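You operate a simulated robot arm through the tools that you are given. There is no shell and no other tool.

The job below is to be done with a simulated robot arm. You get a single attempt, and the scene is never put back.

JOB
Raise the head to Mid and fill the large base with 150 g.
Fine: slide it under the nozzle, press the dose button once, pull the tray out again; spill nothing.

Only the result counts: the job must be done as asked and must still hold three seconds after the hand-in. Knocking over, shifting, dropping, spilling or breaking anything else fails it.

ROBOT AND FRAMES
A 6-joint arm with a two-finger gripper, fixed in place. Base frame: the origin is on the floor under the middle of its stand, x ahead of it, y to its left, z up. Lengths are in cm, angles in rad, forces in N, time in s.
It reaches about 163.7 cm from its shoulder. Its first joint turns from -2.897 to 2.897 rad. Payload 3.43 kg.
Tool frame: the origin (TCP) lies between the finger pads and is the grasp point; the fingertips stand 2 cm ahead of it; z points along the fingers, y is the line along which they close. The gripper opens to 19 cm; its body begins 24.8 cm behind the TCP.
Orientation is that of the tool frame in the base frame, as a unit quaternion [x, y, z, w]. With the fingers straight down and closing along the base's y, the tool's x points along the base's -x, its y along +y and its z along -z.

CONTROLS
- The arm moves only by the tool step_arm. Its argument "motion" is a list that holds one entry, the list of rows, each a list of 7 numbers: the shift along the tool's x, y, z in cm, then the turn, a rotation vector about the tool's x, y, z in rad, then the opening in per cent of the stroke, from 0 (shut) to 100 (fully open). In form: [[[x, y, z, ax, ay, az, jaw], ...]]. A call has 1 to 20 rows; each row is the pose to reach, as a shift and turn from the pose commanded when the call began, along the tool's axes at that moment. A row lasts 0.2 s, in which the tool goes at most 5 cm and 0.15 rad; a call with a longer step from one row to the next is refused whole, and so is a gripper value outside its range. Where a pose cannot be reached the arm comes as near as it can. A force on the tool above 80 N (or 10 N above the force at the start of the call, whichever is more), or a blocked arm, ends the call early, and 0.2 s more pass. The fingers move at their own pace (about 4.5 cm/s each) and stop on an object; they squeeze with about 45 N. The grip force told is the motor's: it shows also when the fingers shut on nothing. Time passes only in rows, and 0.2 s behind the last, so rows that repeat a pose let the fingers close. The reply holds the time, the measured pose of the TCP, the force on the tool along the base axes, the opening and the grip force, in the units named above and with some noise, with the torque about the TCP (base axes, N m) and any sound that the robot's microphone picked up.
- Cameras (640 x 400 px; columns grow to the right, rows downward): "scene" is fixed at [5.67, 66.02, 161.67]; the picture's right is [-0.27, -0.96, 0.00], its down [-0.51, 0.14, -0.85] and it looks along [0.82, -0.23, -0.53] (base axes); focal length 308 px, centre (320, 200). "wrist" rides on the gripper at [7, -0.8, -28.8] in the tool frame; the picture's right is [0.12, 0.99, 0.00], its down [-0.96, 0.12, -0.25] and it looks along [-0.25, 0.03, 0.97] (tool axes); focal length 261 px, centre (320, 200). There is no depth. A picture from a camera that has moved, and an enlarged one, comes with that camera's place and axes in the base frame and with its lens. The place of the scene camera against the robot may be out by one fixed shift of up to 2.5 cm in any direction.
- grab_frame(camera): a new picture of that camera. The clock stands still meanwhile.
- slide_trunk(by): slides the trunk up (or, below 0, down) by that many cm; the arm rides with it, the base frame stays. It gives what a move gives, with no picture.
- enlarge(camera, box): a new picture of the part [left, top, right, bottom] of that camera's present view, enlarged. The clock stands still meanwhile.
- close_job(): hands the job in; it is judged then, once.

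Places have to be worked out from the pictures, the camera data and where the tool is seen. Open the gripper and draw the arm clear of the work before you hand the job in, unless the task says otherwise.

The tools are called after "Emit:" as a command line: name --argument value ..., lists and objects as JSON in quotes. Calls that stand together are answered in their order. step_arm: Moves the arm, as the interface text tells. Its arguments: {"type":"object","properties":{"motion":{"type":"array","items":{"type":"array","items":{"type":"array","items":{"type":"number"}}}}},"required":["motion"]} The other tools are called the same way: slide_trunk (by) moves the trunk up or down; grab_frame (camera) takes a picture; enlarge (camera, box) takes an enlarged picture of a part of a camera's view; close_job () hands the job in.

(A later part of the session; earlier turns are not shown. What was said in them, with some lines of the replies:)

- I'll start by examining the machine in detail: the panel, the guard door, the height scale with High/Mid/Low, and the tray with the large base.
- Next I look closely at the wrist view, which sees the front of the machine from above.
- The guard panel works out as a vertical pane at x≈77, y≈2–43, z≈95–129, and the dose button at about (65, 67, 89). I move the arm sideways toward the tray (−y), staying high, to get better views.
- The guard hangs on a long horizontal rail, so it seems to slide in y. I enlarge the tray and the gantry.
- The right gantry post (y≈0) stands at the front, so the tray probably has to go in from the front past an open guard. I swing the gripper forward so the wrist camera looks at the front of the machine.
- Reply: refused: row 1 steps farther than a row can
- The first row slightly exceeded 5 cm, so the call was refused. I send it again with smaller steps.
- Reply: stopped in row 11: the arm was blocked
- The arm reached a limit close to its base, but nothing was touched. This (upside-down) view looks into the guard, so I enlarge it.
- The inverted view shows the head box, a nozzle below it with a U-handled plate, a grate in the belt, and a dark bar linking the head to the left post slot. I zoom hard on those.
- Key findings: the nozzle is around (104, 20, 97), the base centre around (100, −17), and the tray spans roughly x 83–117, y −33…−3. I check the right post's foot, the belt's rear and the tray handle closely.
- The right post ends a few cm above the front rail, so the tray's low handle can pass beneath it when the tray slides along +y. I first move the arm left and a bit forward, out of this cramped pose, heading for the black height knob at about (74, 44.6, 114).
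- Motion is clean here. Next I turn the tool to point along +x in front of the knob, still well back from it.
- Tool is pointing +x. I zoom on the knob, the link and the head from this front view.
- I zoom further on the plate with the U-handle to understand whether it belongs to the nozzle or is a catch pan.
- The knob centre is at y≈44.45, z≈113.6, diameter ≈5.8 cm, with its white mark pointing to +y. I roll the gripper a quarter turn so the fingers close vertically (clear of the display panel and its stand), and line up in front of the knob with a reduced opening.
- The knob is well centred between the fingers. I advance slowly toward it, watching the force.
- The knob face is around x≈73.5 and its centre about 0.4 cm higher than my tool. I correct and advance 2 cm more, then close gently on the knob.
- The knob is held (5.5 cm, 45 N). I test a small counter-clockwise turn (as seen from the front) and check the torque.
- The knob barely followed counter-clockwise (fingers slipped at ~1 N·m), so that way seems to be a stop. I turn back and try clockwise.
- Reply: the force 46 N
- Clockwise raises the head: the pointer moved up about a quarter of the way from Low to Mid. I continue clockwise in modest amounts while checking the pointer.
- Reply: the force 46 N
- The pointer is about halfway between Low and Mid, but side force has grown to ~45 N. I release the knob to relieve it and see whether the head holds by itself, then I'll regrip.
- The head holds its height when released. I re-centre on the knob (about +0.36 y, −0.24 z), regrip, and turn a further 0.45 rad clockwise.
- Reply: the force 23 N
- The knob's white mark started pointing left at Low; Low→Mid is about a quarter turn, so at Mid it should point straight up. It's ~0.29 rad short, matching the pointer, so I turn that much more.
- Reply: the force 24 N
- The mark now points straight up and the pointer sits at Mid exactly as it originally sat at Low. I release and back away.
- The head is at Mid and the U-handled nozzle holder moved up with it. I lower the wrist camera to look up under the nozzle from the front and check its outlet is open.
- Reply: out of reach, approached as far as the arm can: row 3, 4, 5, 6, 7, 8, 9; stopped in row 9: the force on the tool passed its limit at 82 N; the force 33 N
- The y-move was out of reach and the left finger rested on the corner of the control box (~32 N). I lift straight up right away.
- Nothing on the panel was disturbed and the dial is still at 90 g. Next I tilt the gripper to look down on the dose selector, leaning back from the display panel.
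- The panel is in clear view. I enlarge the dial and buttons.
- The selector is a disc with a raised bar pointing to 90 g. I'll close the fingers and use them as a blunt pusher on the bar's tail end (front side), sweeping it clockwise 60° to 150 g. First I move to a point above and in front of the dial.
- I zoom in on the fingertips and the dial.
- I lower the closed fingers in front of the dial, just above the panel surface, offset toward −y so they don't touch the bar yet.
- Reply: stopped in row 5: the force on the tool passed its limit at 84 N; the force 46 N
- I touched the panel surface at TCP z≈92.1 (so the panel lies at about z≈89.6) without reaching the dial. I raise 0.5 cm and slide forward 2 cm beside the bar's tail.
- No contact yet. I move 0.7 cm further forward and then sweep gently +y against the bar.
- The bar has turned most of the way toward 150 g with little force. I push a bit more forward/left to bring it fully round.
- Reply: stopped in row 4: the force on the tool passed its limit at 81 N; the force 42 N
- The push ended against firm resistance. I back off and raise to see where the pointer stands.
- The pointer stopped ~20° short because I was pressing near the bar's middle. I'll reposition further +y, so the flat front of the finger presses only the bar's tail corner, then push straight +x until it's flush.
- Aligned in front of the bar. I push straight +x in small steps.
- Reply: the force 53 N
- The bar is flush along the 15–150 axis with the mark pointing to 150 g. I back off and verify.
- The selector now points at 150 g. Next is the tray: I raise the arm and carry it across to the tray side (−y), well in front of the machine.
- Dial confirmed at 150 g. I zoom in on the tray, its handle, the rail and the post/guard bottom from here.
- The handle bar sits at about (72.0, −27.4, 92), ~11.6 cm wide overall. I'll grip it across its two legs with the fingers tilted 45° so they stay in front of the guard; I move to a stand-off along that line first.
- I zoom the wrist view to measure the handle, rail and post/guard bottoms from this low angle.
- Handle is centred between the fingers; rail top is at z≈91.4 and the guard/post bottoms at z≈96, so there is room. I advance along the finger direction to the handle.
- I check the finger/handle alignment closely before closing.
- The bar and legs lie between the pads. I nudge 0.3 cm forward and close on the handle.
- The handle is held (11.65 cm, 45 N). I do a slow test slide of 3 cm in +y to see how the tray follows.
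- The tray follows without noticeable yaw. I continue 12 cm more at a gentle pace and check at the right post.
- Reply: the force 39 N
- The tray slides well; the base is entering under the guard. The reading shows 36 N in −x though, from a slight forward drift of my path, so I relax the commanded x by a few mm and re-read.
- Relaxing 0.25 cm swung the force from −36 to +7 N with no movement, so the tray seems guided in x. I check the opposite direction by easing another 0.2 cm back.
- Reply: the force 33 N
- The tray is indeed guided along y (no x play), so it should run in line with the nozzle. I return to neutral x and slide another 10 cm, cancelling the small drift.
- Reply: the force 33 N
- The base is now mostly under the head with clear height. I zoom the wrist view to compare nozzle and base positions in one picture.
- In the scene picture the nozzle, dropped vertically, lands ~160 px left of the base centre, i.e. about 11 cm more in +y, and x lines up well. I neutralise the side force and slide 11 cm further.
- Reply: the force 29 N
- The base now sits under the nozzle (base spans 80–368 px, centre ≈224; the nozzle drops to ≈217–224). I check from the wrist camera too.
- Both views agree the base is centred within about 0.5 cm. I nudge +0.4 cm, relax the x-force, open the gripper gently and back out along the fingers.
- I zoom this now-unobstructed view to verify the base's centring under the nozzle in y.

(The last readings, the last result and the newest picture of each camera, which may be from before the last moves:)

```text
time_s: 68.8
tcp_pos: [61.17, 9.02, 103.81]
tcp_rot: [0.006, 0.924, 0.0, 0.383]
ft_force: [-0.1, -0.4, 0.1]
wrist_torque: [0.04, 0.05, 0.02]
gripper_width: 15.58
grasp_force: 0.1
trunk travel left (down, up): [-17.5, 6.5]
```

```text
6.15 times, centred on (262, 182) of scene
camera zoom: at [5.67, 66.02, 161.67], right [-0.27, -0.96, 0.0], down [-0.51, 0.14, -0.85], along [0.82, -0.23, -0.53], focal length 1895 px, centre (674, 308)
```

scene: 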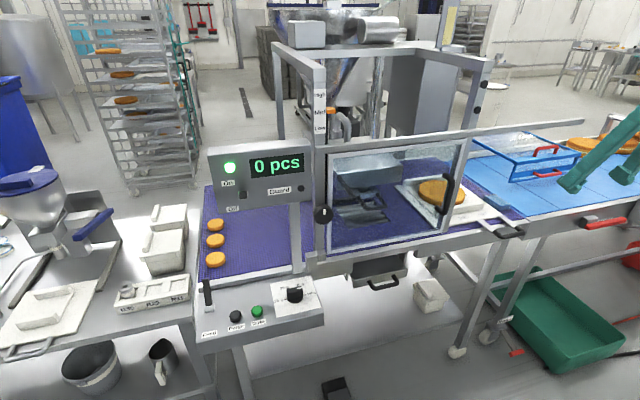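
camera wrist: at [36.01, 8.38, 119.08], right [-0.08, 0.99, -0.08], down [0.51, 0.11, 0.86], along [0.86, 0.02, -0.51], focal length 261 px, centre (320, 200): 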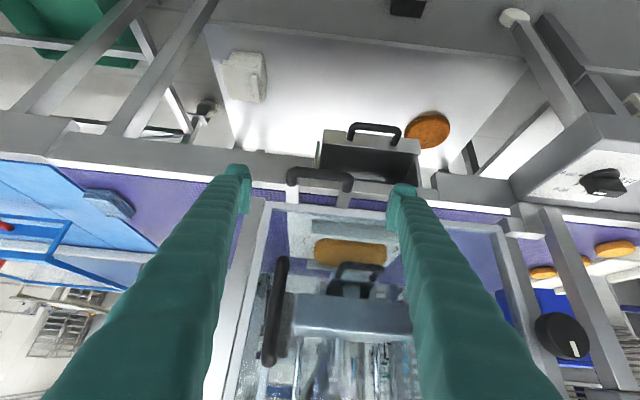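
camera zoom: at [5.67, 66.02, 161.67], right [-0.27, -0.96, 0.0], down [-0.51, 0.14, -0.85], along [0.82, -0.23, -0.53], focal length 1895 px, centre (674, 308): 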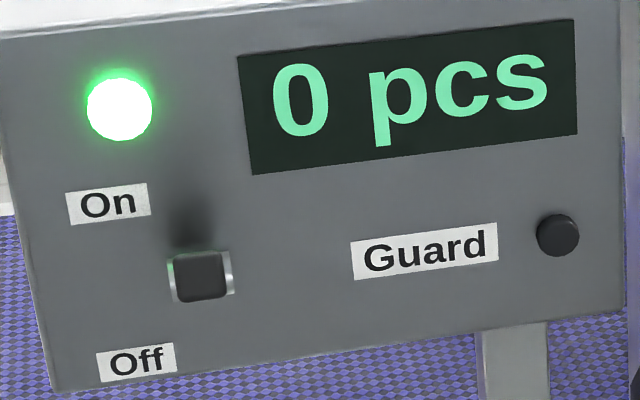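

Nozzle and base agree within ~0.5 cm from here; for a parallax-free check I shift the camera sideways to the nozzle's own y (≈20).

Emit:
step_arm --motion '[[[0, 3.5, 0, 0, 0, 0, 82], [0, 7, 0, 0, 0, 0, 82], [0, 11, 0, 0, 0, 0, 82], [0, 11, 0, 0, 0, 0, 82]]]'

Emit:
enlarge --camera "wrist" --box '[240, 210, 400, 320]'

```text
time_s: 69.8
tcp_pos: [61.26, 20.15, 103.87]
tcp_rot: [0.005, 0.924, 0.0, 0.382]
ft_force: [-0.5, -0.2, 0.0]
wrist_torque: [0.03, 0.0, 0.0]
gripper_width: 15.56
grasp_force: 0.0
trunk travel left (down, up): [-17.5, 6.5]
```

```text
3.64 times, centred on (320, 265) of wrist
camera zoom: at [35.95, 19.44, 119.07], right [-0.08, 0.99, -0.08], down [0.51, 0.11, 0.86], along [0.86, 0.02, -0.51], focal length 948 px, centre (320, -36)
```

zoom: 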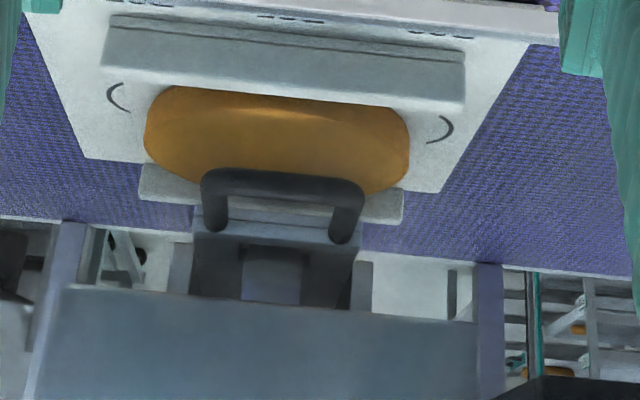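

From the nozzle's own plane: nozzle y≈19.8, base y≈19.1, and base x≈103 versus nozzle ≈103.7 — well centred. Now I move over to the dose button, closing the fingers on the way.

Emit:
step_arm --motion '[[[-0.2, 4.6, -0.4, 0, 0.0535, 0, 70], [-0.4, 9.2, -0.8, 0, 0.107, 0, 60], [-0.6, 13.9, -1.2, 0, 0.16, 0, 50], [-0.8, 18.5, -1.6, 0, 0.214, 0, 40], [-1.0, 23.1, -2.0, 0, 0.267, 0, 30], [-1.2, 27.7, -2.4, 0, 0.321, 0, 20], [-1.4, 32.3, -2.8, 0, 0.374, 0, 10], [-1.6, 37, -3.2, 0, 0.428, 0, 0], [-1.8, 41.6, -3.6, 0, 0.481, 0, 0], [-1.9, 46.2, -3.75, 0, 0.535, 0, 0], [-1.9, 46.2, -3.75, 0, 0.535, 0, 0]]]'

Emit:
grab_frame --camera "wrist"

Emit:
enlarge --camera "scene" --box '[190, 250, 350, 350]'

```text
time_s: 72.2
tcp_pos: [60.44, 66.41, 107.95]
tcp_rot: [0.005, 0.992, 0.001, 0.124]
ft_force: [0.8, -0.6, -0.1]
wrist_torque: [-0.08, 0.0, -0.03]
gripper_width: 0.01
grasp_force: 34.3
trunk travel left (down, up): [-17.5, 6.5]
```

```text
taken
camera wrist: at [46.57, 65.62, 133.92], right [-0.11, 0.99, -0.03], down [0.87, 0.11, 0.48], along [0.48, 0.03, -0.88], focal length 261 px, centre (320, 200)
```

wrist: 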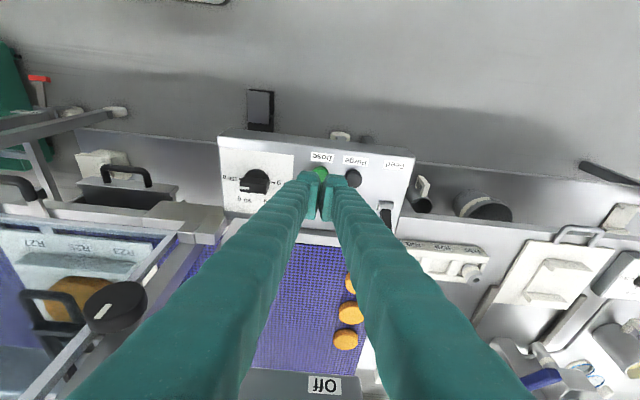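

```text
4.00 times, centred on (270, 300) of scene
camera zoom: at [5.67, 66.02, 161.67], right [-0.27, -0.96, 0.0], down [-0.51, 0.14, -0.85], along [0.82, -0.23, -0.53], focal length 1232 px, centre (520, -200)
```

zoom: 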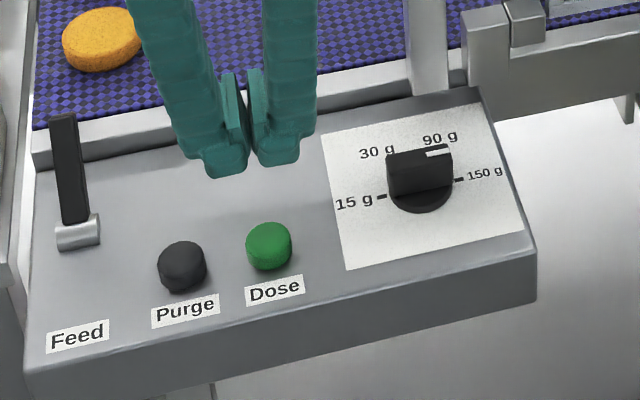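

I zoom the wrist view to line the fingertips up over the green button.

Emit:
enlarge --camera "wrist" --box '[270, 140, 390, 220]'

```text
5.00 times, centred on (330, 180) of wrist
camera zoom: at [46.57, 65.62, 133.92], right [-0.11, 0.99, -0.03], down [0.87, 0.11, 0.48], along [0.48, 0.03, -0.88], focal length 1303 px, centre (270, 300)
```

zoom: 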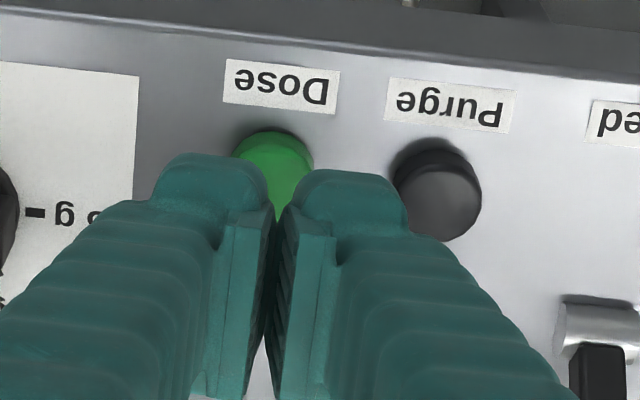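

The dose button centre is at about (64.8, 66.6), top at z≈91, and Purge is 6 cm away. I descend to about 2 cm above the dose button.

Emit:
step_arm --motion '[[[-0.6, 0, 3.5, 0, 0, 0, 0], [-1.2, 0, 7, 0, 0, 0, 0], [-1.8, 0, 10.3, 0, 0, 0, 0], [-2.3, 0, 12.5, 0, 0, 0, 0], [-2.3, 0, 13.4, 0, 0, 0, 0], [-2.3, 0, 13.4, 0, 0, 0, 0]]]'

Emit:
enlarge --camera "wrist" --box '[270, 140, 390, 220]'

Emit:
enlarge --camera "scene" --box '[215, 270, 315, 335]'

```text
time_s: 73.6
tcp_pos: [65.77, 66.45, 95.57]
tcp_rot: [0.005, 0.992, 0.001, 0.124]
ft_force: [-0.9, -0.7, 0.7]
wrist_torque: [0.0, 0.0, -0.01]
gripper_width: 0.0
grasp_force: 34.7
trunk travel left (down, up): [-17.5, 6.5]
```

```text
5.00 times, centred on (330, 180) of wrist
camera zoom: at [51.95, 65.55, 121.52], right [-0.11, 0.99, -0.02], down [0.87, 0.11, 0.48], along [0.48, 0.03, -0.88], focal length 1303 px, centre (270, 300)
```

zoom: 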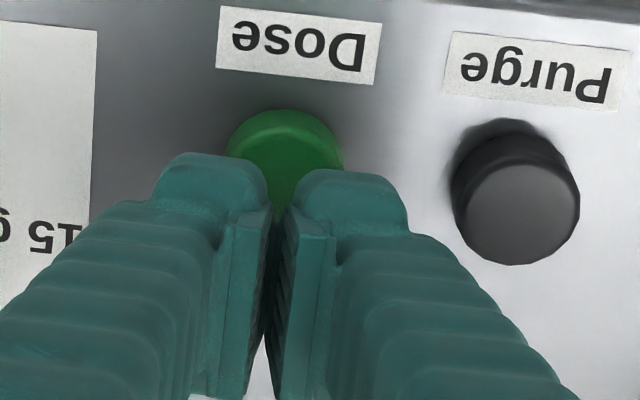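

```text
6.15 times, centred on (265, 302) of scene
camera zoom: at [5.67, 66.02, 161.67], right [-0.27, -0.96, 0.0], down [-0.51, 0.14, -0.85], along [0.82, -0.23, -0.53], focal length 1895 px, centre (658, -431)
```

zoom: 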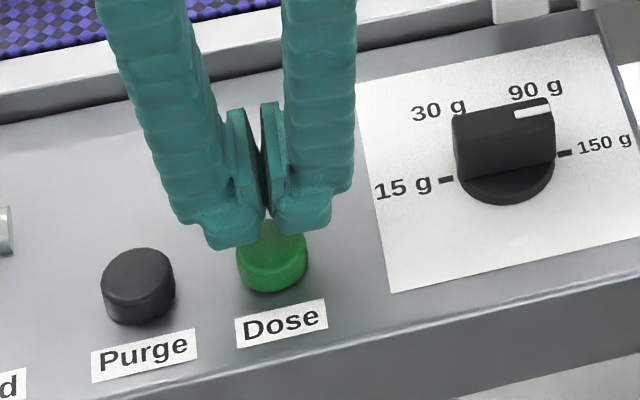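

The toes are right over the button. I descend in small steps to feel contact.

Emit:
step_arm --motion '[[[0.12, 0.1, 0.48, 0, 0, 0, 0], [0.25, 0.1, 0.97, 0, 0, 0, 0], [0.35, 0.1, 1.4, 0, 0, 0, 0], [0.45, 0.1, 1.75, 0, 0, 0, 0], [0.45, 0.1, 1.75, 0, 0, 0, 0]]]'

Emit:
enlarge --camera "scene" --box '[215, 270, 315, 335]'

```text
time_s: 74.8
tcp_pos: [65.79, 66.5, 93.67]
tcp_rot: [0.005, 0.992, 0.003, 0.125]
ft_force: [0.3, 0.2, 0.2]
wrist_torque: [-0.02, -0.01, -0.03]
gripper_width: 0.01
grasp_force: 34.0
trunk travel left (down, up): [-17.5, 6.5]
```

```text
6.15 times, centred on (265, 302) of scene
camera zoom: at [5.67, 66.02, 161.67], right [-0.27, -0.96, 0.0], down [-0.51, 0.14, -0.85], along [0.82, -0.23, -0.53], focal length 1895 px, centre (658, -431)
```

zoom: 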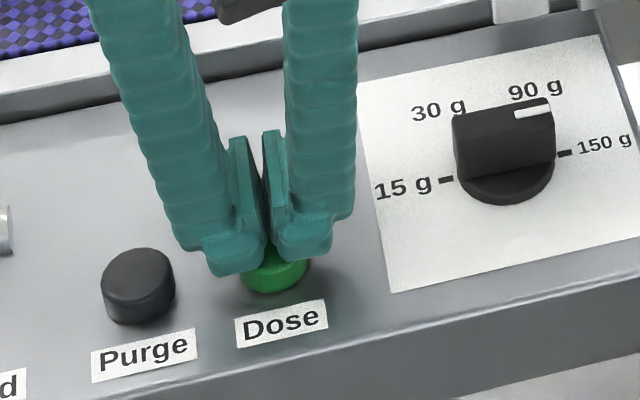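

No contact yet; I continue down another 0.6 cm in small steps.

Emit:
step_arm --motion '[[[0.05, 0, 0.19, 0, 0, 0, 0], [0.1, 0, 0.39, 0, 0, 0, 0], [0.15, 0, 0.58, 0, 0, 0, 0]]]'

Emit:
enlarge --camera "scene" --box '[205, 145, 325, 330]'

```text
time_s: 75.6
tcp_pos: [65.79, 66.41, 93.28]
tcp_rot: [0.005, 0.992, 0.002, 0.124]
ft_force: [0.6, -0.1, 2.6]
wrist_torque: [0.01, 0.03, 0.0]
gripper_width: 0.61
grasp_force: 34.7
trunk travel left (down, up): [-17.5, 6.5]
heard: click
```

```text
2.16 times, centred on (265, 238) of scene
camera zoom: at [5.67, 66.02, 161.67], right [-0.27, -0.96, 0.0], down [-0.51, 0.14, -0.85], along [0.82, -0.23, -0.53], focal length 666 px, centre (439, 119)
```

zoom: 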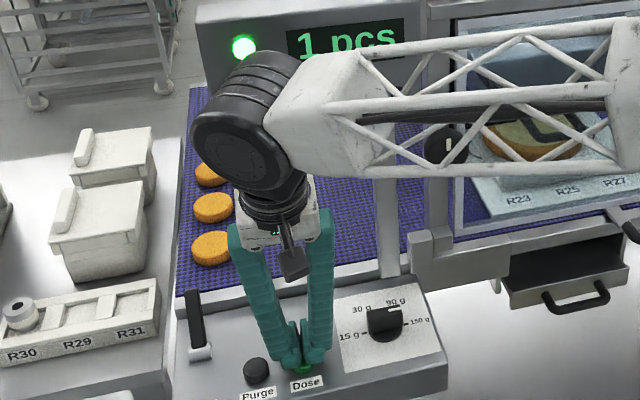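

A click was heard and the display shows "1 pcs": the dose was triggered once. I lift straight off the button.

Emit:
step_arm --motion '[[[-0.25, 0, -1, 0, 0, 0, 0], [-0.75, 0, -3, 0, 0, 0, 0], [-1.75, 0, -7, 0, 0, 0, 0], [-2.5, 0, -11, 0, 0, 0, 0], [-1.5, -2, -14.5, 0, 0, 0, 0], [-1.5, -2, -14.5, 0, 0, 0, 0]]]'

Emit:
grab_frame --camera "scene"

Emit:
grab_frame --camera "wrist"

```text
time_s: 77.0
tcp_pos: [63.82, 64.35, 107.43]
tcp_rot: [0.005, 0.992, 0.002, 0.125]
ft_force: [-0.8, 0.1, 0.0]
wrist_torque: [0.04, 0.0, -0.03]
gripper_width: 0.01
grasp_force: 34.6
trunk travel left (down, up): [-17.5, 6.5]
```

```text
taken
```

scene: 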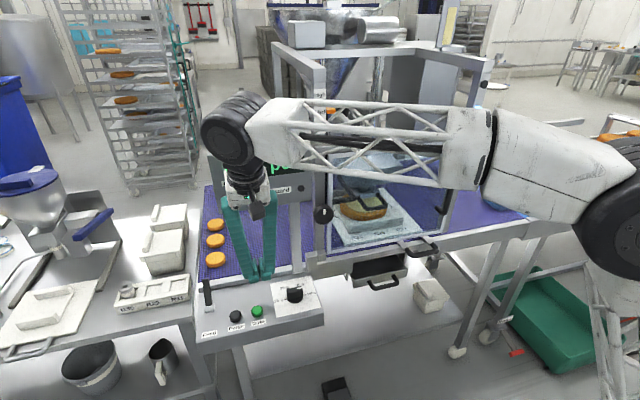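

```text
taken
camera wrist: at [49.95, 63.61, 133.5], right [-0.11, 0.99, -0.02], down [0.87, 0.11, 0.48], along [0.48, 0.03, -0.88], focal length 261 px, centre (320, 200)
```

wrist: 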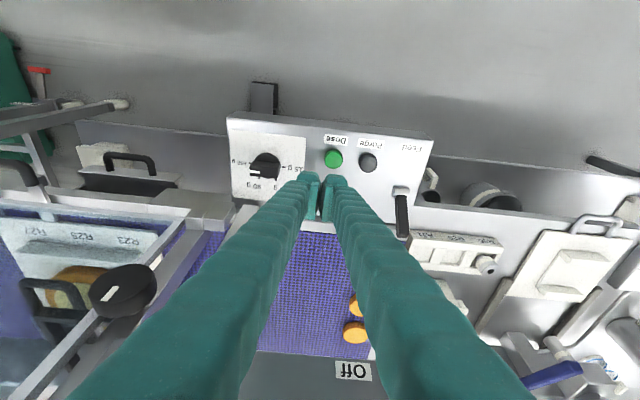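

I look at the base under the nozzle to see the fill.

Emit:
enlarge --camera "scene" --box '[320, 155, 430, 240]'

Emit:
enlarge --camera "scene" --box '[215, 150, 310, 215]'

```text
4.71 times, centred on (375, 198) of scene
camera zoom: at [5.67, 66.02, 161.67], right [-0.27, -0.96, 0.0], down [-0.51, 0.14, -0.85], along [0.82, -0.23, -0.53], focal length 1449 px, centre (61, 212)
```

zoom: 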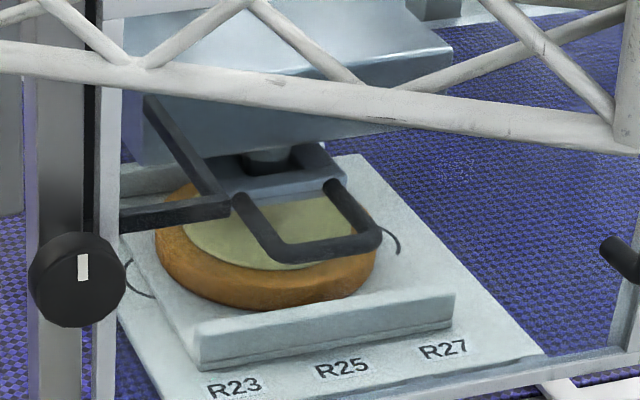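

```text
6.15 times, centred on (262, 182) of scene
camera zoom: at [5.67, 66.02, 161.67], right [-0.27, -0.96, 0.0], down [-0.51, 0.14, -0.85], along [0.82, -0.23, -0.53], focal length 1895 px, centre (674, 308)
```

zoom: 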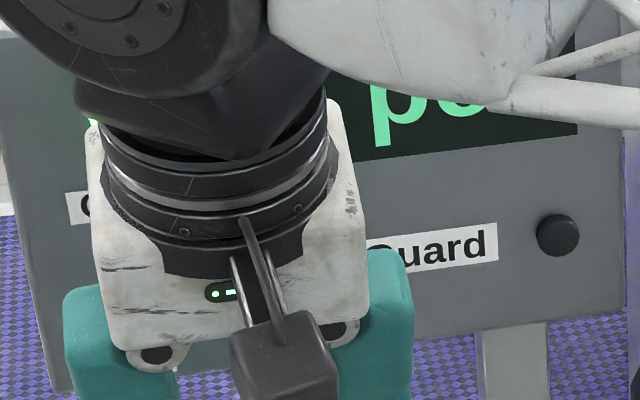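

The base now carries a layer of filling and nothing is visible on tray or belt around it. I return to the tray handle's stand-off position, opening the gripper on the way.

Emit:
step_arm --motion '[[[0.3, -4.6, 0.2, 0, -0.0446, 0, 10], [0.6, -9.2, 0.5, 0, -0.0892, 0, 20], [0.9, -13.8, 0.7, 0, -0.134, 0, 30], [1.1, -18.4, 0.9, 0, -0.178, 0, 40], [1.4, -23, 1.2, 0, -0.223, 0, 50], [1.7, -27.6, 1.4, 0, -0.2675, 0, 60], [2.0, -32.2, 1.7, 0, -0.312, 0, 70], [2.3, -36.8, 1.9, 0, -0.357, 0, 82], [2.6, -41.4, 2.1, 0, -0.401, 0, 82], [2.9, -46, 2.4, 0, -0.446, 0, 82], [3.1, -50.6, 2.6, 0, -0.49, 0, 82], [3.41, -55.2, 2.84, 0, -0.535, 0, 82], [3.41, -55.2, 2.84, 0, -0.535, 0, 82]]]'

Emit:
enlarge --camera "wrist" --box '[240, 150, 420, 310]'

Emit:
enlarge --camera "scene" --box '[320, 155, 430, 240]'

Emit:
enlarge --camera "scene" --box '[215, 150, 310, 215]'

```text
time_s: 79.8
tcp_pos: [60.55, 9.24, 103.95]
tcp_rot: [0.005, 0.924, 0.001, 0.382]
ft_force: [-1.2, -0.4, -0.3]
wrist_torque: [0.03, 0.02, -0.01]
gripper_width: 15.6
grasp_force: 0.0
trunk travel left (down, up): [-17.5, 6.5]
```

```text
2.50 times, centred on (330, 230) of wrist
camera zoom: at [35.39, 8.57, 119.29], right [-0.08, 0.99, -0.08], down [0.51, 0.11, 0.86], along [0.86, 0.02, -0.51], focal length 652 px, centre (295, 125)
```

zoom: 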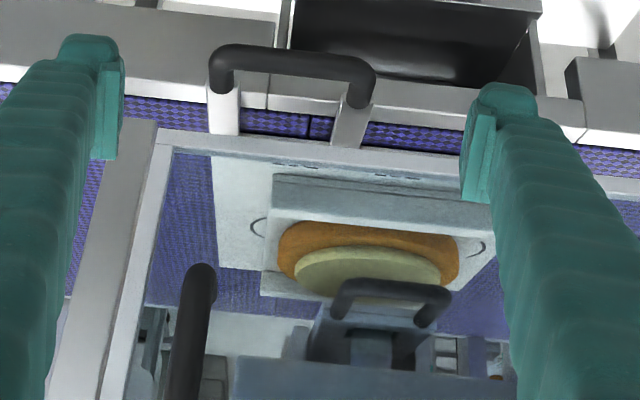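

```text
4.71 times, centred on (375, 198) of scene
camera zoom: at [5.67, 66.02, 161.67], right [-0.27, -0.96, 0.0], down [-0.51, 0.14, -0.85], along [0.82, -0.23, -0.53], focal length 1449 px, centre (61, 212)
```

zoom: 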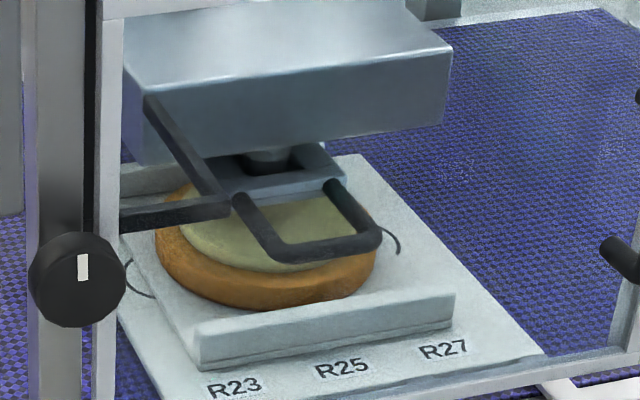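

```text
6.15 times, centred on (262, 182) of scene
camera zoom: at [5.67, 66.02, 161.67], right [-0.27, -0.96, 0.0], down [-0.51, 0.14, -0.85], along [0.82, -0.23, -0.53], focal length 1895 px, centre (674, 308)
```

zoom: 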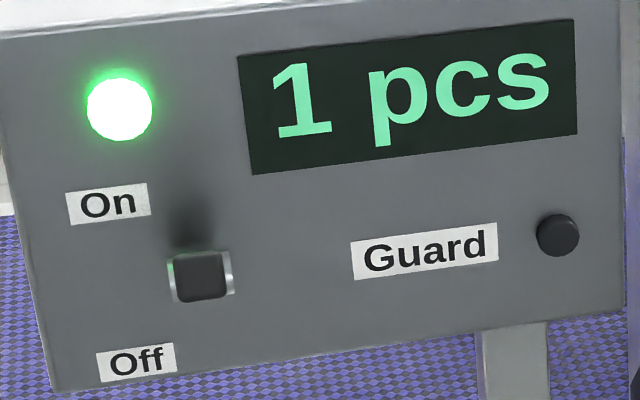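

The filling sits as a neat mound centred on the base, and the counter reads 1 pcs. I advance onto the handle again.

Emit:
step_arm --motion '[[[0, 0, 3.5, 0, 0, 0, 82], [0, 0, 7, 0, 0, 0, 82], [-0.05, 0, 10.5, 0, 0, 0, 82], [-0.1, 0, 13.5, 0, 0, 0, 82], [-0.14, -0.1, 15.5, 0, 0, 0, 82], [-0.14, -0.1, 16.4, 0, 0, 0, 82], [-0.14, -0.1, 16.4, 0, 0, 0, 82]]]'

Emit:
enlarge --camera "wrist" --box '[220, 150, 420, 270]'

```text
time_s: 81.4
tcp_pos: [72.28, 9.16, 92.05]
tcp_rot: [0.006, 0.924, 0.0, 0.382]
ft_force: [-0.2, 0.5, -0.2]
wrist_torque: [-0.01, 0.02, 0.01]
gripper_width: 15.57
grasp_force: 0.0
trunk travel left (down, up): [-17.5, 6.5]
```

```text
3.20 times, centred on (320, 210) of wrist
camera zoom: at [47.06, 8.4, 107.38], right [-0.08, 0.99, -0.08], down [0.51, 0.11, 0.86], along [0.86, 0.02, -0.51], focal length 834 px, centre (320, 168)
```

zoom: 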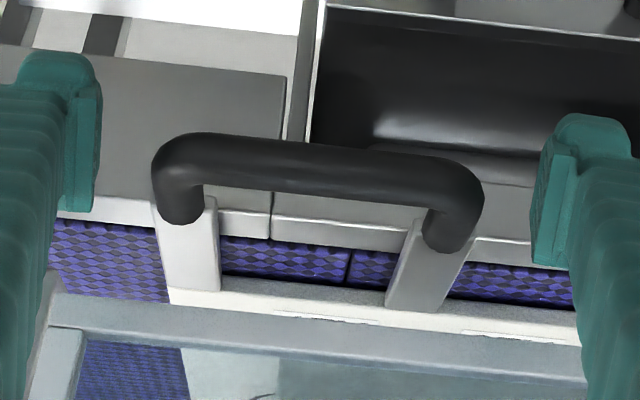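

Good alignment; I raise 0.3 cm and close on the handle as before.

Emit:
step_arm --motion '[[[-0.3, 0, -0.11, 0, 0, 0, 82], [-0.3, 0, -0.11, 0, 0, 0, 74], [-0.3, 0, -0.11, 0, 0, 0, 68], [-0.3, 0, -0.11, 0, 0, 0, 63], [-0.3, 0, -0.11, 0, 0, 0, 58], [-0.3, 0, -0.11, 0, 0, 0, 50], [-0.3, 0, -0.11, 0, 0, 0, 50], [-0.3, 0, -0.11, 0, 0, 0, 50]]]'

Emit:
enlarge --camera "wrist" --box '[220, 150, 420, 270]'

```text
time_s: 83.2
tcp_pos: [72.42, 9.08, 92.49]
tcp_rot: [0.005, 0.924, 0.001, 0.383]
ft_force: [0.1, 1.0, 1.1]
wrist_torque: [0.12, -0.01, 0.68]
gripper_width: 11.59
grasp_force: 45.0
trunk travel left (down, up): [-17.5, 6.5]
```

```text
3.20 times, centred on (320, 210) of wrist
camera zoom: at [47.14, 8.4, 107.77], right [-0.08, 0.99, -0.08], down [0.51, 0.11, 0.86], along [0.86, 0.02, -0.51], focal length 834 px, centre (320, 168)
```

zoom: 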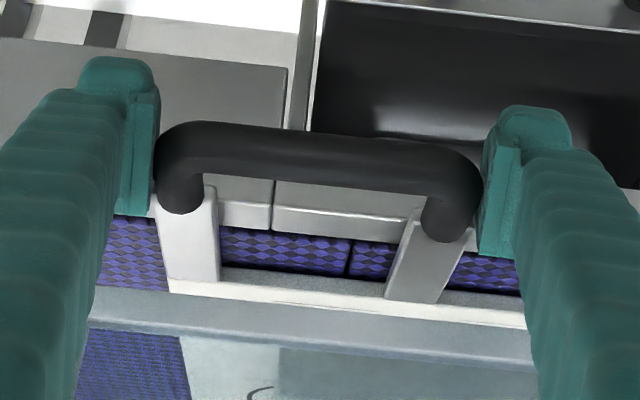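

Held firmly. I pull the tray back out in −y at the same gentle pace.

Emit:
step_arm --motion '[[[0, -0.3, 0, 0, 0, 0, 50], [0, -0.8, 0, 0, 0, 0, 50], [-0.01, -1.4, 0, 0, 0, 0, 50], [-0.01, -2.1, 0, 0, 0, 0, 50], [-0.02, -2.8, 0, 0, 0, 0, 50], [-0.02, -3.5, 0, 0, 0, 0, 50], [-0.03, -4.2, 0, 0, 0, 0, 50], [-0.03, -4.9, 0, 0, 0, 0, 50], [-0.04, -5.6, 0, 0, 0, 0, 50], [-0.04, -6.3, 0, 0, 0, 0, 50], [-0.04, -7.0, 0, 0, 0, 0, 50], [-0.05, -7.7, 0, 0, 0, 0, 50], [-0.05, -8.4, 0, 0, 0, 0, 50], [-0.06, -9.1, 0, 0, 0, 0, 50], [-0.06, -9.8, 0, 0, 0, 0, 50], [-0.06, -10.5, 0, 0, 0, 0, 50], [-0.07, -11.1, 0, 0, 0, 0, 50], [-0.07, -11.5, 0, 0, 0, 0, 50], [-0.07, -11.5, 0, 0, 0, 0, 50]]]'

Emit:
enlarge --camera "scene" --box '[320, 140, 500, 260]'

```text
time_s: 87.2
tcp_pos: [72.28, -2.59, 92.62]
tcp_rot: [0.006, 0.924, 0.001, 0.383]
ft_force: [1.4, -0.6, -9.6]
wrist_torque: [0.11, 0.23, -0.05]
gripper_width: 11.61
grasp_force: 45.4
trunk travel left (down, up): [-17.5, 6.5]
```

```text
3.33 times, centred on (410, 200) of scene
camera zoom: at [5.67, 66.02, 161.67], right [-0.27, -0.96, 0.0], down [-0.51, 0.14, -0.85], along [0.82, -0.23, -0.53], focal length 1027 px, centre (20, 200)
```

zoom: 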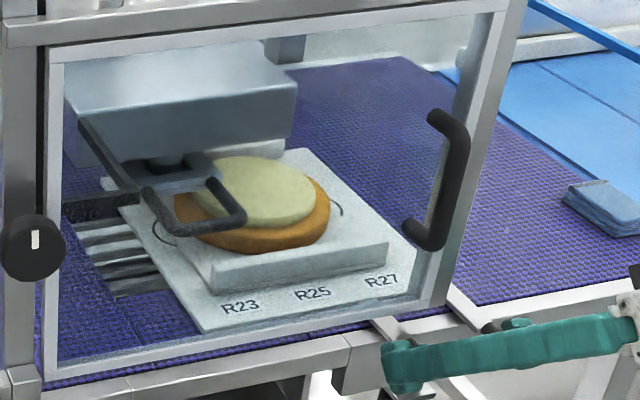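

The filled base is coming out cleanly, no spill visible. I continue.

Emit:
step_arm --motion '[[[0, -0.3, 0, 0, 0, 0, 50], [0, -0.8, 0, 0, 0, 0, 50], [0, -1.4, 0, 0, 0, 0, 50], [0, -2.1, 0, 0, 0, 0, 50], [0, -2.8, 0, 0, 0, 0, 50], [0, -3.5, 0, 0, 0, 0, 50], [0, -4.2, 0, 0, 0, 0, 50], [0, -4.9, 0, 0, 0, 0, 50], [0, -5.6, 0, 0, 0, 0, 50], [0, -6.3, 0, 0, 0, 0, 50], [0, -7.0, 0, 0, 0, 0, 50], [0, -7.7, 0, 0, 0, 0, 50], [0, -8.4, 0, 0, 0, 0, 50], [0, -9.1, 0, 0, 0, 0, 50], [0, -9.8, 0, 0, 0, 0, 50], [0, -10.5, 0, 0, 0, 0, 50], [0, -11.2, 0, 0, 0, 0, 50], [0, -11.8, 0, 0, 0, 0, 50], [0, -12.2, 0, 0, 0, 0, 50], [0, -12.2, 0, 0, 0, 0, 50]]]'

Emit:
enlarge --camera "scene" --box '[340, 140, 520, 260]'

```text
time_s: 91.4
tcp_pos: [72.14, -14.51, 92.53]
tcp_rot: [0.005, 0.924, 0.0, 0.383]
ft_force: [15.9, -1.0, 30.5]
wrist_torque: [0.11, -0.18, 0.16]
gripper_width: 11.58
grasp_force: 44.6
trunk travel left (down, up): [-17.5, 6.5]
```

```text
3.33 times, centred on (430, 200) of scene
camera zoom: at [5.67, 66.02, 161.67], right [-0.27, -0.96, 0.0], down [-0.51, 0.14, -0.85], along [0.82, -0.23, -0.53], focal length 1027 px, centre (-47, 200)
```

zoom: 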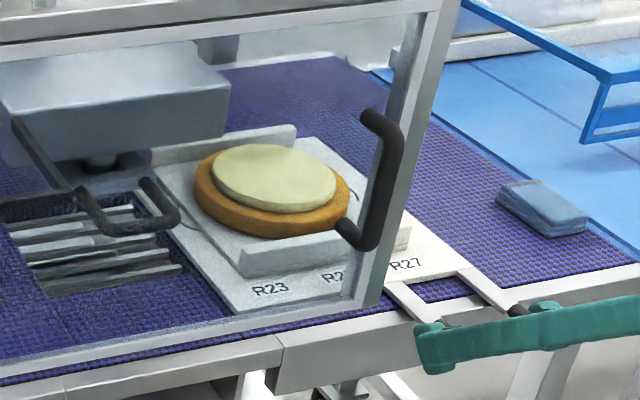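

Still clean. I relieve the slight downward bias and pull the last ~12 cm, stopping just short of the original spot so as not to touch the folded cloth.

Emit:
step_arm --motion '[[[-0.2, -0.3, 0, 0, 0, 0, 50], [-0.2, -0.8, 0, 0, 0, 0, 50], [-0.21, -1.4, 0, 0, 0, 0, 50], [-0.21, -2.1, 0, 0, 0, 0, 50], [-0.22, -2.8, 0, 0, 0, 0, 50], [-0.22, -3.5, 0, 0, 0, 0, 50], [-0.23, -4.2, 0, 0, 0, 0, 50], [-0.24, -4.9, 0, 0, 0, 0, 50], [-0.24, -5.6, 0, 0, 0, 0, 50], [-0.25, -6.3, 0, 0, 0, 0, 50], [-0.26, -7.0, 0, 0, 0, 0, 50], [-0.26, -7.7, 0, 0, 0, 0, 50], [-0.27, -8.4, 0, 0, 0, 0, 50], [-0.27, -9.1, 0, 0, 0, 0, 50], [-0.28, -9.8, 0, 0, 0, 0, 50], [-0.28, -10.5, 0, 0, 0, 0, 50], [-0.29, -11.2, 0, 0, 0, 0, 50], [-0.29, -11.7, 0, 0, 0, 0, 50], [-0.29, -12.0, 0, 0, 0, 0, 50], [-0.29, -12.0, 0, 0, 0, 0, 50]]]'

Emit:
enlarge --camera "scene" --box '[370, 140, 530, 260]'

Emit:
enlarge --camera "wrist" --box '[200, 150, 440, 310]'

```text
time_s: 95.6
tcp_pos: [72.32, -26.61, 92.71]
tcp_rot: [0.005, 0.924, 0.001, 0.382]
ft_force: [1.6, -0.9, -14.5]
wrist_torque: [0.1, 0.06, -0.12]
gripper_width: 11.55
grasp_force: 45.5
trunk travel left (down, up): [-17.5, 6.5]
```

```text
3.33 times, centred on (450, 200) of scene
camera zoom: at [5.67, 66.02, 161.67], right [-0.27, -0.96, 0.0], down [-0.51, 0.14, -0.85], along [0.82, -0.23, -0.53], focal length 1027 px, centre (-113, 200)
```

zoom: 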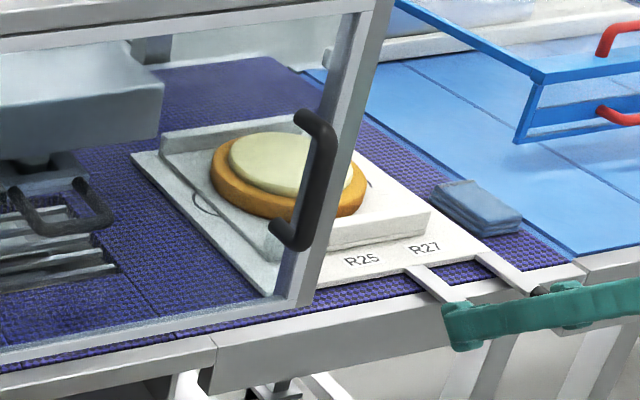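

```text
2.50 times, centred on (320, 230) of wrist
camera zoom: at [47.07, -27.29, 108.04], right [-0.08, 0.99, -0.08], down [0.51, 0.11, 0.86], along [0.86, 0.02, -0.51], focal length 652 px, centre (320, 125)
```

zoom: 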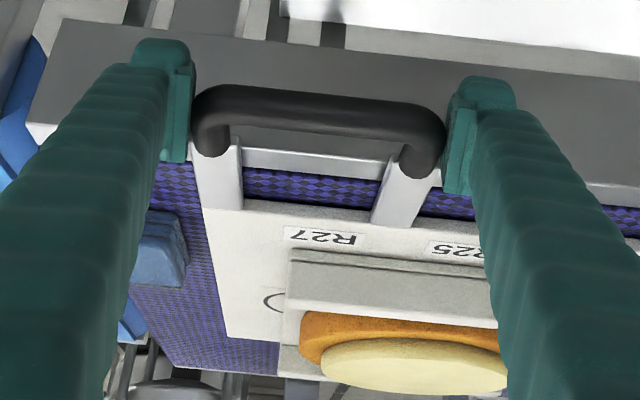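

The tray is back to within 0.7 cm of where it started, with the filling intact. I slide the last 0.5 cm, ease the vertical bias, then open and back out.

Emit:
step_arm --motion '[[[0.05, -0.2, 0.05, 0, 0, 0, 50], [0.08, -0.5, 0.08, 0, 0, 0, 50], [0.08, -0.5, 0.08, 0, 0, 0, 50]]]'

Emit:
step_arm --motion '[[[0, 0, 0, 0, 0, 0, 60], [0, 0, 0, 0, 0, 0, 66], [0, 0, 0, 0, 0, 0, 74], [0, 0, 0, 0, 0, 0, 82], [0, 0, -1.5, 0, 0, 0, 82], [0, 0, -4, 0, 0, 0, 82], [0, 0, -8, 0, 0, 0, 82], [0, 0, -12, 0, 0, 0, 82], [0, 0, -16, 0, 0, 0, 82], [0, 0, -20, 0, 0, 0, 82], [0, 0, -20, 0, 0, 0, 82]]]'

Emit:
grab_frame --camera "scene"

Emit:
grab_frame --camera "wrist"

```text
time_s: 96.4
tcp_pos: [72.34, -27.19, 92.65]
tcp_rot: [0.005, 0.924, 0.0, 0.383]
ft_force: [6.6, -2.1, 3.1]
wrist_torque: [0.49, -0.05, -0.34]
gripper_width: 11.55
grasp_force: 45.0
trunk travel left (down, up): [-17.5, 6.5]
```

```text
time_s: 98.8
tcp_pos: [59.21, -27.89, 104.38]
tcp_rot: [0.011, 0.928, 0.014, 0.371]
ft_force: [0.1, -0.6, -0.1]
wrist_torque: [0.04, -0.01, 0.0]
gripper_width: 15.58
grasp_force: 0.0
trunk travel left (down, up): [-17.5, 6.5]
```

```text
taken
```

scene: 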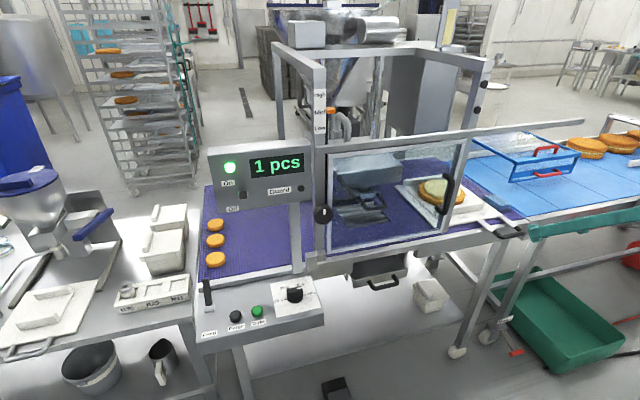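

```text
taken
camera wrist: at [34.32, -29.04, 120.38], right [-0.08, 1.0, -0.05], down [0.53, 0.08, 0.84], along [0.85, 0.04, -0.53], focal length 261 px, centre (320, 200)
```

wrist: 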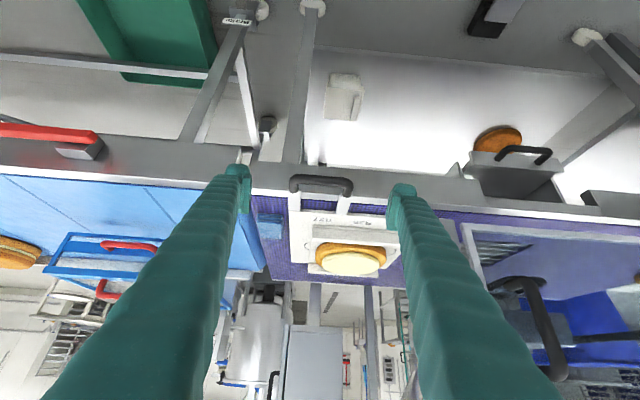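

All released. I check for drips on the belt/grate and that head, dial and tray are as they should be, while moving the arm up and clear.

Emit:
step_arm --motion '[[[-2, 0, -3, 0, 0.1, 0, 82], [-4, 0, -6, 0, 0.2, 0, 82], [-7, 0, -9, 0, 0.3, 0, 82], [-10, 0, -11, 0, 0.4, 0, 82], [-13, 0, -13, 0, 0.5, 0, 82], [-13, 0, -13, 0, 0.5, 0, 82]]]'

Emit:
enlarge --camera "scene" --box '[320, 150, 440, 240]'

Emit:
enlarge --camera "scene" --box '[390, 150, 530, 250]'

Emit:
enlarge --camera "scene" --box '[200, 80, 340, 330]'

Emit:
enlarge --camera "wrist" --box '[240, 180, 440, 340]'

Emit:
enlarge --camera "scene" --box '[300, 80, 360, 140]'

```text
time_s: 100.2
tcp_pos: [58.13, -27.05, 125.27]
tcp_rot: [0.004, 0.99, 0.002, 0.141]
ft_force: [0.5, -0.2, -0.2]
wrist_torque: [0.08, 0.04, 0.06]
gripper_width: 15.57
grasp_force: 0.1
trunk travel left (down, up): [-17.5, 6.5]
```

```text
4.44 times, centred on (380, 195) of scene
camera zoom: at [5.67, 66.02, 161.67], right [-0.27, -0.96, 0.0], down [-0.51, 0.14, -0.85], along [0.82, -0.23, -0.53], focal length 1369 px, centre (53, 222)
```

zoom: 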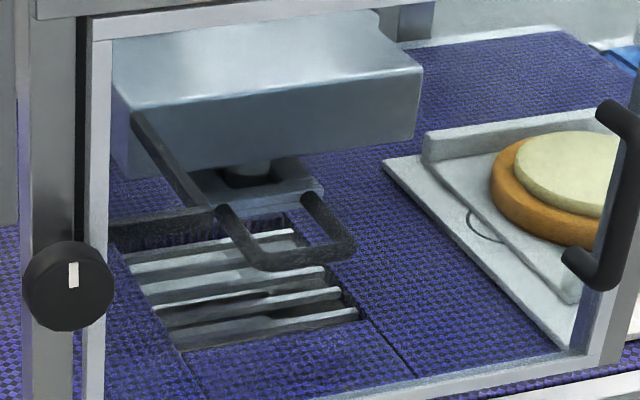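

```text
4.00 times, centred on (460, 200) of scene
camera zoom: at [5.67, 66.02, 161.67], right [-0.27, -0.96, 0.0], down [-0.51, 0.14, -0.85], along [0.82, -0.23, -0.53], focal length 1232 px, centre (-240, 200)
```

zoom: 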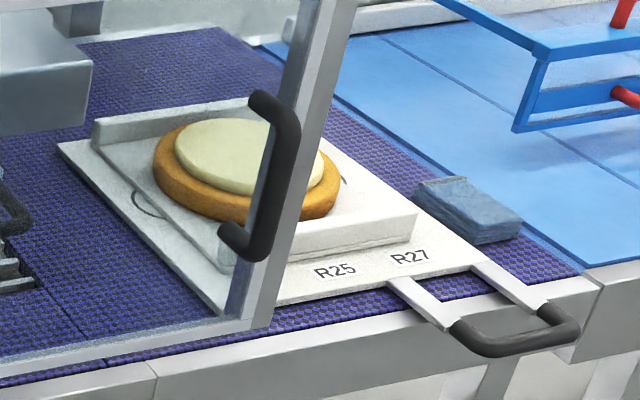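

```text
1.60 times, centred on (270, 205) of scene
camera zoom: at [5.67, 66.02, 161.67], right [-0.27, -0.96, 0.0], down [-0.51, 0.14, -0.85], along [0.82, -0.23, -0.53], focal length 493 px, centre (400, 192)
```

zoom: 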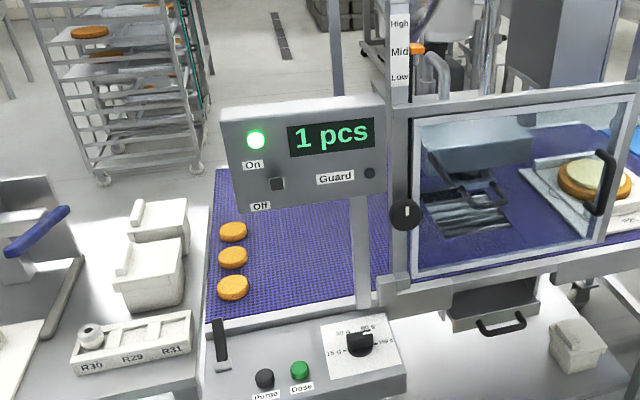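

```text
2.50 times, centred on (340, 260) of wrist
camera zoom: at [43.32, -27.84, 150.83], right [-0.11, 0.99, -0.03], down [0.86, 0.11, 0.51], along [0.51, 0.03, -0.86], focal length 652 px, centre (270, 50)
```

zoom: 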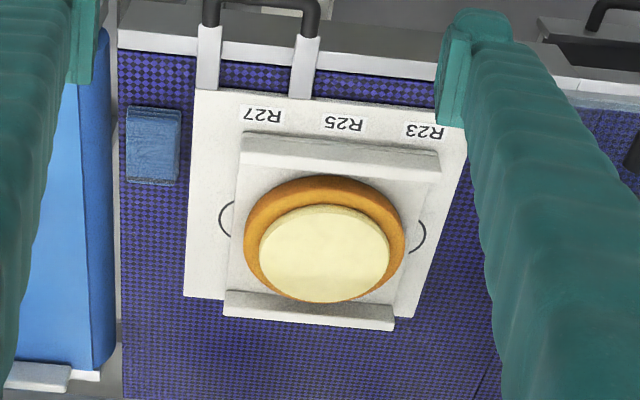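

```text
6.67 times, centred on (330, 110) of scene
camera zoom: at [5.67, 66.02, 161.67], right [-0.27, -0.96, 0.0], down [-0.51, 0.14, -0.85], along [0.82, -0.23, -0.53], focal length 2053 px, centre (253, 800)
```

zoom: 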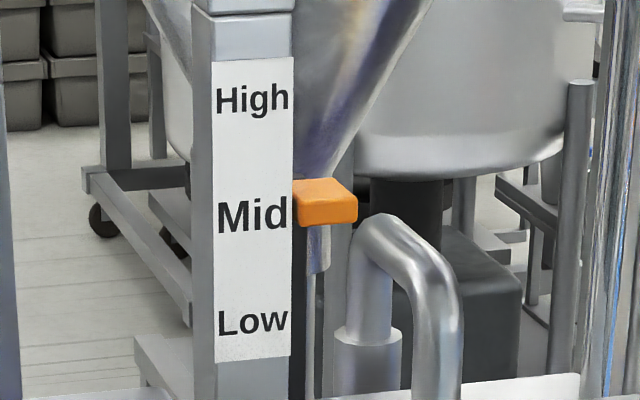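

Everything checks out: pointer at Mid, dial at 150 g, counter 1 pcs, filling sits within the base, nothing spilled, tray back out. I draw the arm a bit further clear and open fully before handing in.

Emit:
step_arm --motion '[[[2.5, 0, -2, 0, 0.07, 0, 90], [5, 0, -4, 0, 0.14, 0, 100], [6, 0, -6, 0, 0.2, 0, 100], [6, 0, -6, 0, 0.2, 0, 100], [6, 0, -6, 0, 0.2, 0, 100]]]'

Emit:
grab_frame --camera "scene"

```text
time_s: 101.4
tcp_pos: [50.43, -26.98, 129.12]
tcp_rot: [0.004, 0.999, 0.002, 0.042]
ft_force: [0.3, 1.0, 0.4]
wrist_torque: [-0.01, -0.01, -0.02]
gripper_width: 19.02
grasp_force: 0.0
trunk travel left (down, up): [-17.5, 6.5]
```

```text
taken
```

scene: 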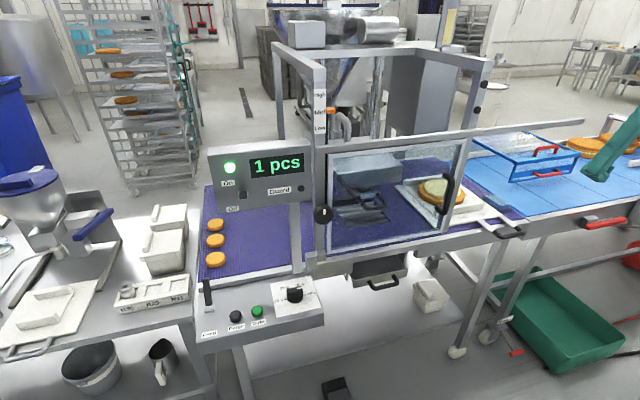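

The arm is clear and the gripper open; the scene is steady with the job complete. I hand it in.

Emit:
close_job

```text
The job is handed in.
```

The large base is filled and the tray is back out. The head is at Mid, and nothing is visibly spilled. I've handed the job in; no verdict came back.

- **Head:** I turned the post knob a quarter turn clockwise. The orange pointer now sits at Mid as it sat at Low before, and the head holds by itself.
- **Dose:** the selector now points at 150 g. I pressed the dose button once; it clicked and the counter went from 0 to 1 pcs. The 150 g is the dial setting, not a measured weight.
- **Tray:** I slid it along the belt by its handle until the base was within about 1 cm of the nozzle centre. It is now back within about 0.5 cm of where it started.
- **Spills:** in the last pictures the filling sits as one mound on the base. The tray, belt and grate look clean.

While positioning, the fingers twice pressed on the control box housing, and the arm stopped itself at just over 80 N each time. Neither contact touched a control, and nothing moved. The guard stayed closed throughout.
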